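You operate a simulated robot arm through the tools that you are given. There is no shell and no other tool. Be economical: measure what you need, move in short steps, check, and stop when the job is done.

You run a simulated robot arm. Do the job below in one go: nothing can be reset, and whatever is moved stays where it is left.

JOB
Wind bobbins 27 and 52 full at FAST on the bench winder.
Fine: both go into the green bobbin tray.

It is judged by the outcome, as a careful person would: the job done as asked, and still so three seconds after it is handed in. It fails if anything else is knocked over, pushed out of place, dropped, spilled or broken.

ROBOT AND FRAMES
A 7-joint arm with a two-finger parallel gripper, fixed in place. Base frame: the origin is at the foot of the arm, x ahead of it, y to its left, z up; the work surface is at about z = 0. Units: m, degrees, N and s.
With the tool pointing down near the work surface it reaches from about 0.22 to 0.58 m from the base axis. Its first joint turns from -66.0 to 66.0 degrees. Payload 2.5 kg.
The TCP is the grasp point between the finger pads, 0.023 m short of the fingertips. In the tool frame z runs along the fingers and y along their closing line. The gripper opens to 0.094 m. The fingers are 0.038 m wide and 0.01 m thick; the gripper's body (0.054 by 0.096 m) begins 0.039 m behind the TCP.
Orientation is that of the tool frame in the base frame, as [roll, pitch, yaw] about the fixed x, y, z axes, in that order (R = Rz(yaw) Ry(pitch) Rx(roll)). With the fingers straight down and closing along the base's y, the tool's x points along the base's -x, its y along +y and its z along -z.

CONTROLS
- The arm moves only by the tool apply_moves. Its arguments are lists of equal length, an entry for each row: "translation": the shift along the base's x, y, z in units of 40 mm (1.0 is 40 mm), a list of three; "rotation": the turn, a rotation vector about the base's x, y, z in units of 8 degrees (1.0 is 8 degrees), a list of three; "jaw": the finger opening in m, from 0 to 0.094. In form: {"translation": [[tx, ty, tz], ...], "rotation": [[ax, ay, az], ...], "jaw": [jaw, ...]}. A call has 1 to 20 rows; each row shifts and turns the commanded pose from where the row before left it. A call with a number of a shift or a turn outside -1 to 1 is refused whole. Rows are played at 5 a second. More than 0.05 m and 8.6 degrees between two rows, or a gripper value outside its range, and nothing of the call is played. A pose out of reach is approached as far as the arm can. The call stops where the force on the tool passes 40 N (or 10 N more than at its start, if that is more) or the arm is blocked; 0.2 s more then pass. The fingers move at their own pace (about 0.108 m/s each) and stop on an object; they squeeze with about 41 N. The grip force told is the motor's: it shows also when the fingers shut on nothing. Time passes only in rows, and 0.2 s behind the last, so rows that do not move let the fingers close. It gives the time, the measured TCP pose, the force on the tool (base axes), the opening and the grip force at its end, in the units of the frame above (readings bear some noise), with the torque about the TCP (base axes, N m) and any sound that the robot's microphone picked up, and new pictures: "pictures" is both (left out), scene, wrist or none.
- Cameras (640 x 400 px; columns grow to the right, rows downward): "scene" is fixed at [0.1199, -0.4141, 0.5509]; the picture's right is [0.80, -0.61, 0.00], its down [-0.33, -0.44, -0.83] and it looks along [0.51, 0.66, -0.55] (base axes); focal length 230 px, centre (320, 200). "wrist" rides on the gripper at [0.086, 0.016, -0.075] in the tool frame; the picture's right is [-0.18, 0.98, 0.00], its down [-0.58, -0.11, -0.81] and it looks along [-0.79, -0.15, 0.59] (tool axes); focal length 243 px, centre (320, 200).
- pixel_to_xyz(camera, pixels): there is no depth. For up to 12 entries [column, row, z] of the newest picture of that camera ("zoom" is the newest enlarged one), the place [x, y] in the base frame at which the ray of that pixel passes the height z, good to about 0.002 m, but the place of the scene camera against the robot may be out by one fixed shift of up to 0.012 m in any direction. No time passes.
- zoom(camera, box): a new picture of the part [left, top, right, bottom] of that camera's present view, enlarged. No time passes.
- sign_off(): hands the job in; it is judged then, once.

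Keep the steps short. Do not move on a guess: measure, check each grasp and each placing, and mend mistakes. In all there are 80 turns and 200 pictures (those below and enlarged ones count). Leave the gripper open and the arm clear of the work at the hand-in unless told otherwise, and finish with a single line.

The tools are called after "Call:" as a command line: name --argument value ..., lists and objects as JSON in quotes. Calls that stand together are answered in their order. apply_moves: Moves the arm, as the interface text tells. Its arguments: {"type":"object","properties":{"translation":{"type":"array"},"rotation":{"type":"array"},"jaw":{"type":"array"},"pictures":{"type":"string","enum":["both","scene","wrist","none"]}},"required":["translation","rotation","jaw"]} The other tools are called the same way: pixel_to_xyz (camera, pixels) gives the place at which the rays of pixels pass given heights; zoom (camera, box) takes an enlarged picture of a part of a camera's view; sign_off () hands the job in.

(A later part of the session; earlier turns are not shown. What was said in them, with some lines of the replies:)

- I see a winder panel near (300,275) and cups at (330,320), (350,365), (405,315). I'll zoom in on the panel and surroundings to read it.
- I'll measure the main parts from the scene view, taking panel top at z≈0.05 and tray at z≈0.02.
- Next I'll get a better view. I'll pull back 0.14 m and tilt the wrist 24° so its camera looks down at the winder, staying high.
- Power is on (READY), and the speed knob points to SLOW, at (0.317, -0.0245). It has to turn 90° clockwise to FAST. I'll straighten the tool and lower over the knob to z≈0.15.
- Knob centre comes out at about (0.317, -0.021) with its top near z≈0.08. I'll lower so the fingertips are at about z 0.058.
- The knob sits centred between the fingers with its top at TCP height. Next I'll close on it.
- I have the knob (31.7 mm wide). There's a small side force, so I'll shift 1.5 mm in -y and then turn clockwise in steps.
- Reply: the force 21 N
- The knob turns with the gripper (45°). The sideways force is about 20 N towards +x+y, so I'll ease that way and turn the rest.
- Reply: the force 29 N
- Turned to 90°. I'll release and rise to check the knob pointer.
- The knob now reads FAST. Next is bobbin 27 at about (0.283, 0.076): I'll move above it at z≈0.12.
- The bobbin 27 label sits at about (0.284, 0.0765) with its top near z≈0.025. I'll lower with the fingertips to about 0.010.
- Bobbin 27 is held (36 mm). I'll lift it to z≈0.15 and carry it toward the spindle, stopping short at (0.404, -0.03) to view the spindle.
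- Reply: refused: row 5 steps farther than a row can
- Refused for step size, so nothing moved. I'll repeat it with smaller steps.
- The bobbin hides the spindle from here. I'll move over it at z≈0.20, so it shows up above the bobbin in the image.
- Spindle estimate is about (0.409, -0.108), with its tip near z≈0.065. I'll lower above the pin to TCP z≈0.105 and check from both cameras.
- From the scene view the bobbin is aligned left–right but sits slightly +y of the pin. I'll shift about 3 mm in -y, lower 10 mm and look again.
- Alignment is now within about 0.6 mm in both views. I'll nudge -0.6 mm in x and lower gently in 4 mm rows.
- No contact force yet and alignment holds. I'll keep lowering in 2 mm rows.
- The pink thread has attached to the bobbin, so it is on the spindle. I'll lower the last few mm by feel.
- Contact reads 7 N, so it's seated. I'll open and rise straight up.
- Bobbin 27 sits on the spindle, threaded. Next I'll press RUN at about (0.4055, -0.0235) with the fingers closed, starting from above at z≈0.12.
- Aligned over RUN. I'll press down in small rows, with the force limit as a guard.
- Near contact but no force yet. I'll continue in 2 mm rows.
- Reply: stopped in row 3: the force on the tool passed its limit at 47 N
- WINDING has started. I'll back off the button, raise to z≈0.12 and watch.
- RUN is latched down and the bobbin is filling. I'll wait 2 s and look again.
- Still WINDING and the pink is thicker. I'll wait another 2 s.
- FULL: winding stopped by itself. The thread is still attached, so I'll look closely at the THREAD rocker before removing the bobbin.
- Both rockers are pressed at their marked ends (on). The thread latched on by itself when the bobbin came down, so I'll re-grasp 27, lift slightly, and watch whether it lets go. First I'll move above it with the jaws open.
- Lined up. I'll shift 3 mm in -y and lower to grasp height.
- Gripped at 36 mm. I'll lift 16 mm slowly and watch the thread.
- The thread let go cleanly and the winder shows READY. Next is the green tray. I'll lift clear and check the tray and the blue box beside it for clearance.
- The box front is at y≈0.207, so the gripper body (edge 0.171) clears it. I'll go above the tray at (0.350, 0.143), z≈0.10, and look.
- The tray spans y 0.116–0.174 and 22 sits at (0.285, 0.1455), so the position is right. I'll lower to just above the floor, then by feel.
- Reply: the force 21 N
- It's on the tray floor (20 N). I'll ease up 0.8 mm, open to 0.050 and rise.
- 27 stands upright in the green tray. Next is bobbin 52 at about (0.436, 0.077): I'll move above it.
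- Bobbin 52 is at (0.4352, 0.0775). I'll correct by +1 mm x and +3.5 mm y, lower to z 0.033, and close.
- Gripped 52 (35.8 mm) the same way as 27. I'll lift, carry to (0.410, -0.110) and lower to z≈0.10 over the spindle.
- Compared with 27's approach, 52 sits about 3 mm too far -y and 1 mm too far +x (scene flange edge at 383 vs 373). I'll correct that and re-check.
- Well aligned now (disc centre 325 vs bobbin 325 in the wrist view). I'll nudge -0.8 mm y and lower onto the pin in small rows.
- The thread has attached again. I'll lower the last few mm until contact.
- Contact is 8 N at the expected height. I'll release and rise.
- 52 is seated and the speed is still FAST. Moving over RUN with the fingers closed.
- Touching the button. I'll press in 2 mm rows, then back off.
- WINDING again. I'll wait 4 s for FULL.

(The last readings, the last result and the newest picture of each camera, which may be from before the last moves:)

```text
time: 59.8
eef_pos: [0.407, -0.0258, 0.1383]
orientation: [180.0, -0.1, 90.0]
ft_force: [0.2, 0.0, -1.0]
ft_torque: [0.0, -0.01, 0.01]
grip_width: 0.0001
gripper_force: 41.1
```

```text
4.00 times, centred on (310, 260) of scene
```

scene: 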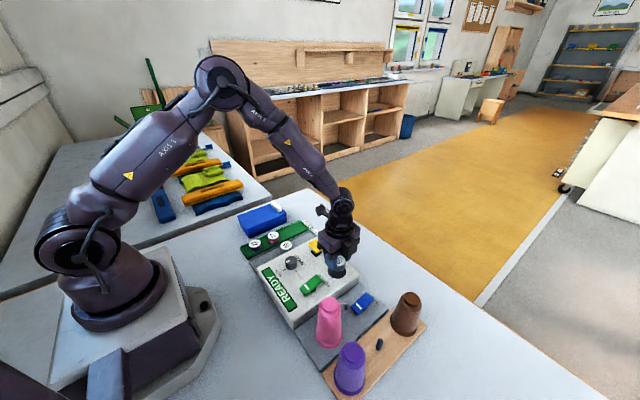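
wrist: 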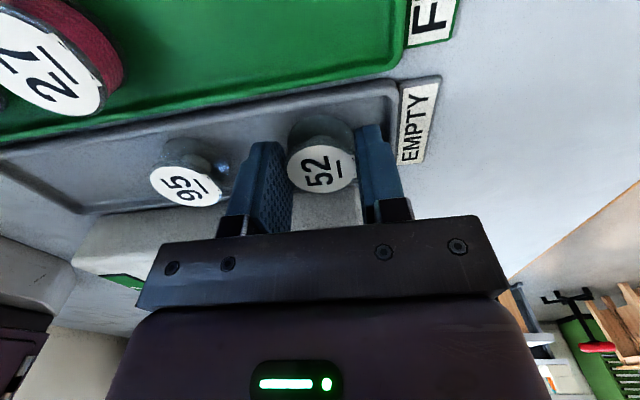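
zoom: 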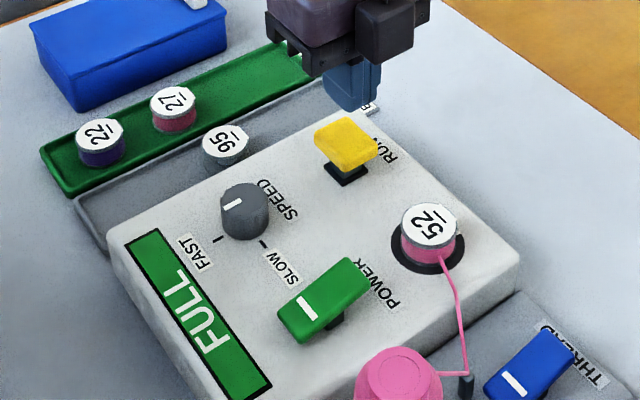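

FULL. I'll move back over the spindle and grasp 52.

Call:
apply_moves --translation '[[0, 0, 0.8], [0.04, -0.7, 0], [0, -0.7, 0], [0, -0.68, 0], [0, 0, -0.8], [0, 0, 0]]' --rotation '[[0, 0, 0], [0, 0, 0], [0, 0, 0], [0, 0, 0], [0, 0, 0], [0, 0, 0]]' --jaw '[0, 0.03, 0.054, 0.054, 0.054, 0.054]' --pictures "wrist"

Call:
zoom --camera "wrist" --box '[240, 60, 400, 200]'

```text
time: 61.2
eef_pos: [0.4093, -0.1092, 0.1344]
orientation: [180.0, -0.1, 90.1]
ft_force: [-0.3, 0.6, -0.5]
ft_torque: [0.03, 0.04, 0.0]
grip_width: 0.0538
gripper_force: 0.1
```

wrist: 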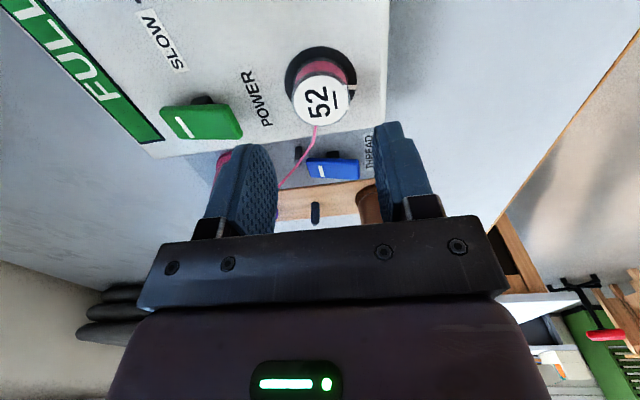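

```text
2.86 times, centred on (320, 130) of wrist
```

zoom: 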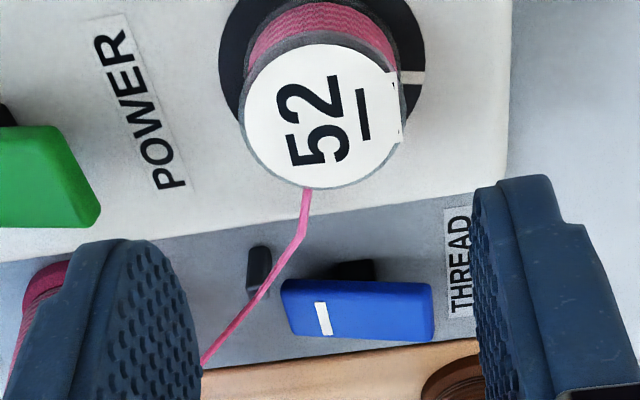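

Lined up. I'll lower 60 mm, close, and lift 16 mm.

Call:
apply_moves --translation '[[0, 0, -0.6], [0, 0, -0.6], [0, 0, -0.3], [0, 0, 0], [0, 0, 0], [0, 0, 0], [0, 0, 0]]' --rotation '[[0, 0, 0], [0, 0, 0], [0, 0, 0], [0, 0, 0], [0, 0, 0], [0, 0, 0], [0, 0, 0]]' --jaw '[0.054, 0.054, 0.054, 0.054, 0.04, 0.025, 0.025]' --pictures "none"

Call:
apply_moves --translation '[[0, 0, 0.1], [0, 0, 0.1], [0, 0, 0.1], [0, 0, 0.1], [0, 0, 0]]' --rotation '[[0, 0, 0], [0, 0, 0], [0, 0, 0], [0, 0, 0], [0, 0, 0]]' --jaw '[0.025, 0.025, 0.025, 0.025, 0.025]' --pictures "wrist"

Call:
zoom --camera "scene" --box '[290, 230, 390, 330]'

```text
time: 62.8
eef_pos: [0.4087, -0.1085, 0.0762]
orientation: [-180.0, -0.2, 90.1]
ft_force: [0.6, -0.8, 0.2]
ft_torque: [0.02, 0.02, 0.01]
grip_width: 0.0364
gripper_force: 41.3
```

```text
time: 64.0
eef_pos: [0.408, -0.1095, 0.0943]
orientation: [-179.9, 0.0, 90.0]
ft_force: [0.9, 0.0, -0.3]
ft_torque: [-0.03, -0.01, -0.01]
grip_width: 0.0364
gripper_force: 41.3
```

wrist: 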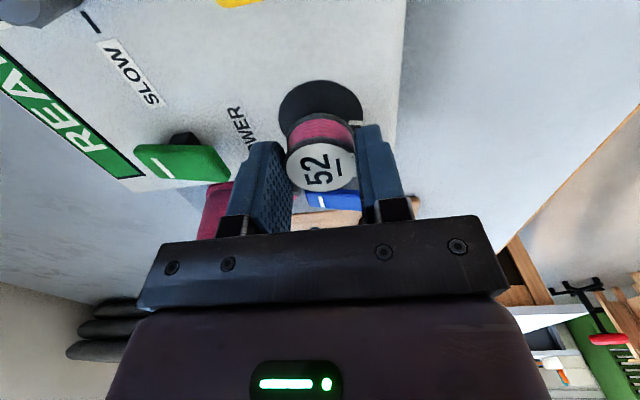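

```text
4.00 times, centred on (340, 280) of scene
```

zoom: 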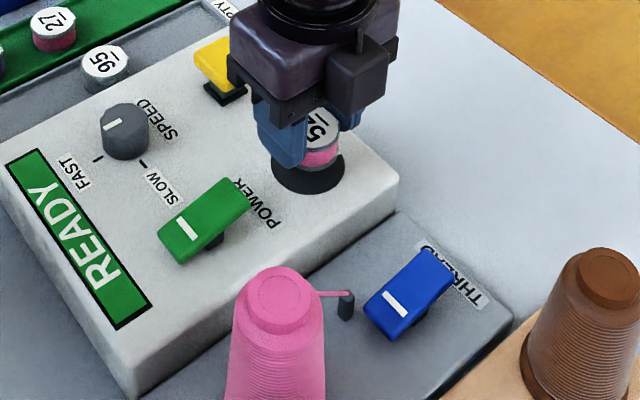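

52 is off and free of thread. I'll lift and carry it to the green tray at (0.415, 0.143).

Call:
apply_moves --translation '[[0, 0, 0.8], [0, 0, 0.9], [0.025, 0.79, 0], [0.025, 0.79, 0], [0.025, 0.79, 0], [0.025, 0.79, 0], [0.025, 0.79, 0], [0.025, 0.79, 0], [0.025, 0.79, 0], [0.025, 0.78, 0], [0, 0, -0.75], [0, 0, -0.7], [0, 0, 0]]' --rotation '[[0, 0, 0], [0, 0, 0], [0, 0, 0], [0, 0, 0], [0, 0, 0], [0, 0, 0], [0, 0, 0], [0, 0, 0], [0, 0, 0], [0, 0, 0], [0, 0, 0], [0, 0, 0], [0, 0, 0]]' --jaw '[0.025, 0.025, 0.025, 0.025, 0.025, 0.025, 0.025, 0.025, 0.025, 0.025, 0.025, 0.025, 0.025]' --pictures "wrist"

Call:
zoom --camera "scene" --box '[230, 190, 330, 270]'

```text
time: 66.8
eef_pos: [0.4171, 0.1437, 0.1045]
orientation: [180.0, -0.1, 90.0]
ft_force: [0.1, -0.1, -0.9]
ft_torque: [0.0, -0.01, -0.01]
grip_width: 0.0361
gripper_force: 41.0
```

wrist: 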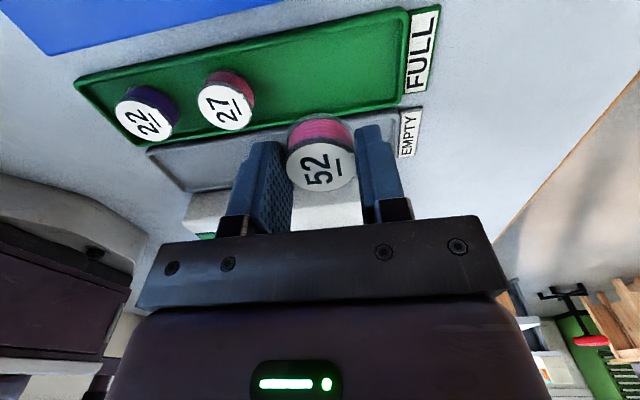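

```text
5.00 times, centred on (280, 230) of scene
```

zoom: 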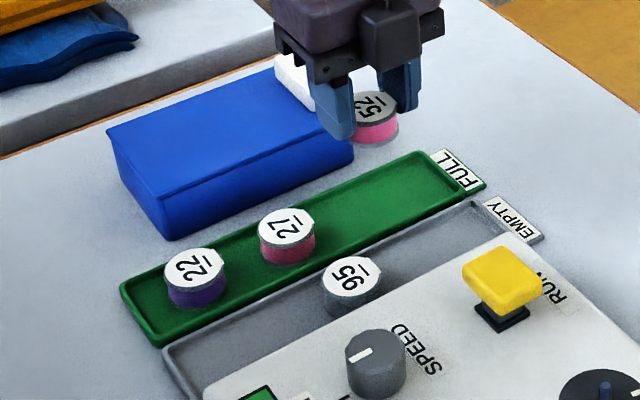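

Clear over the tray. I'll lower to z≈0.039, then by feel.

Call:
apply_moves --translation '[[0, 0, -0.75], [0, 0, -0.75], [0, 0, -0.13], [0, 0, -0.04], [0, 0, 0]]' --rotation '[[0, 0, 0], [0, 0, 0], [0, 0, 0], [0, 0, 0], [0, 0, 0]]' --jaw '[0.025, 0.025, 0.025, 0.025, 0.025]' --pictures "none"

Call:
apply_moves --translation '[[0, 0, -0.03], [0, 0, -0.03], [0, 0, 0]]' --rotation '[[0, 0, 0], [0, 0, 0], [0, 0, 0]]' --jaw '[0.025, 0.025, 0.025]' --pictures "none"

Call:
zoom --camera "scene" --box '[230, 190, 330, 270]'

```text
time: 68.0
eef_pos: [0.4164, 0.1427, 0.0373]
orientation: [179.9, -0.1, 89.9]
ft_force: [-0.3, 1.1, -0.6]
ft_torque: [0.0, 0.0, 0.03]
grip_width: 0.0363
gripper_force: 40.7
```

```text
time: 68.8
eef_pos: [0.418, 0.1438, 0.0345]
orientation: [179.9, -0.1, 90.1]
ft_force: [-6.5, -3.2, 24.4]
ft_torque: [-0.13, 0.3, 0.01]
grip_width: 0.0363
gripper_force: 40.7
```

```text
5.00 times, centred on (280, 230) of scene
```

zoom: 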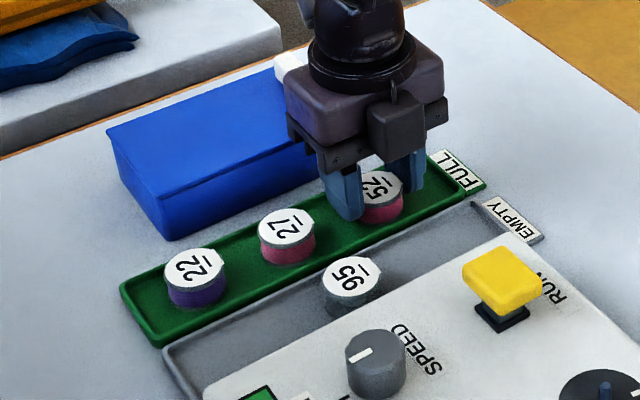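

On the floor (24 N). I'll ease up, open and rise well clear.

Call:
apply_moves --translation '[[0, 0, 0.025], [0, 0, 0], [0, 0, 0], [0, 0, 0.6], [0, 0, 1], [0, 0, 1], [0, 0, 1], [0, 0, 1], [0, 0, 0]]' --rotation '[[0, 0, 0], [0, 0, 0], [0, 0, 0], [0, 0, 0], [0, 0, 0], [0, 0, 0], [0, 0, 0], [0, 0, 0], [0, 0, 0]]' --jaw '[0.025, 0.05, 0.05, 0.05, 0.05, 0.05, 0.05, 0.05, 0.05]'

Call:
zoom --camera "scene" --box '[230, 190, 390, 320]'

Call:
zoom --camera "scene" --box '[240, 200, 320, 265]'

```text
time: 70.8
eef_pos: [0.4145, 0.1426, 0.2161]
orientation: [-180.0, -0.1, 90.0]
ft_force: [0.1, -0.8, -0.2]
ft_torque: [0.0, 0.01, -0.03]
grip_width: 0.05
gripper_force: 0.1
```

scene: 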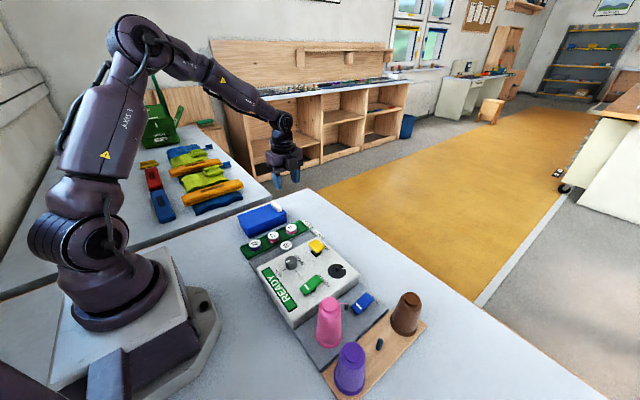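
wrist: 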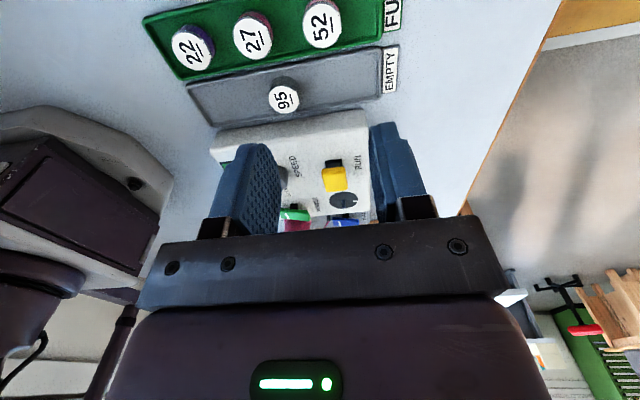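

```text
3.08 times, centred on (310, 255) of scene
```

zoom: 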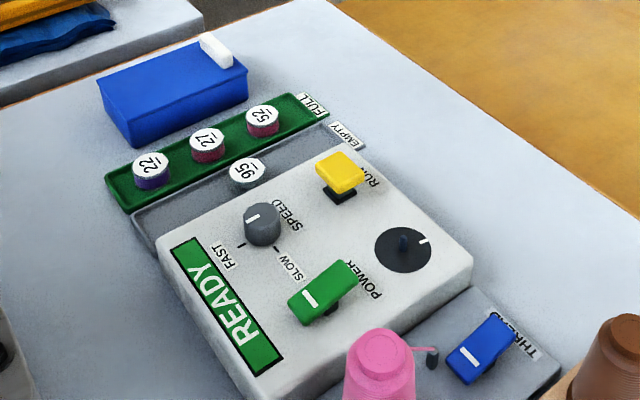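

```text
6.15 times, centred on (280, 232) of scene
```

zoom: 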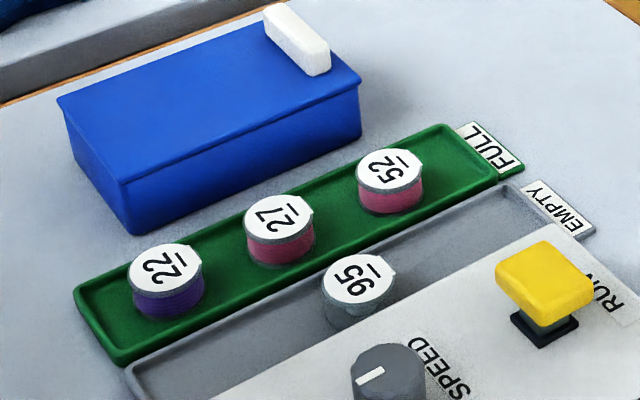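

Both bobbins are full and upright in the green tray. Everything else is where it was, the gripper is open, and the arm is clear, so I'll hand in.

Call:
sign_off

```text
The job is handed in.
```

Bobbins 27 and 52 were both wound full at FAST and are standing upright in the green bobbin tray.
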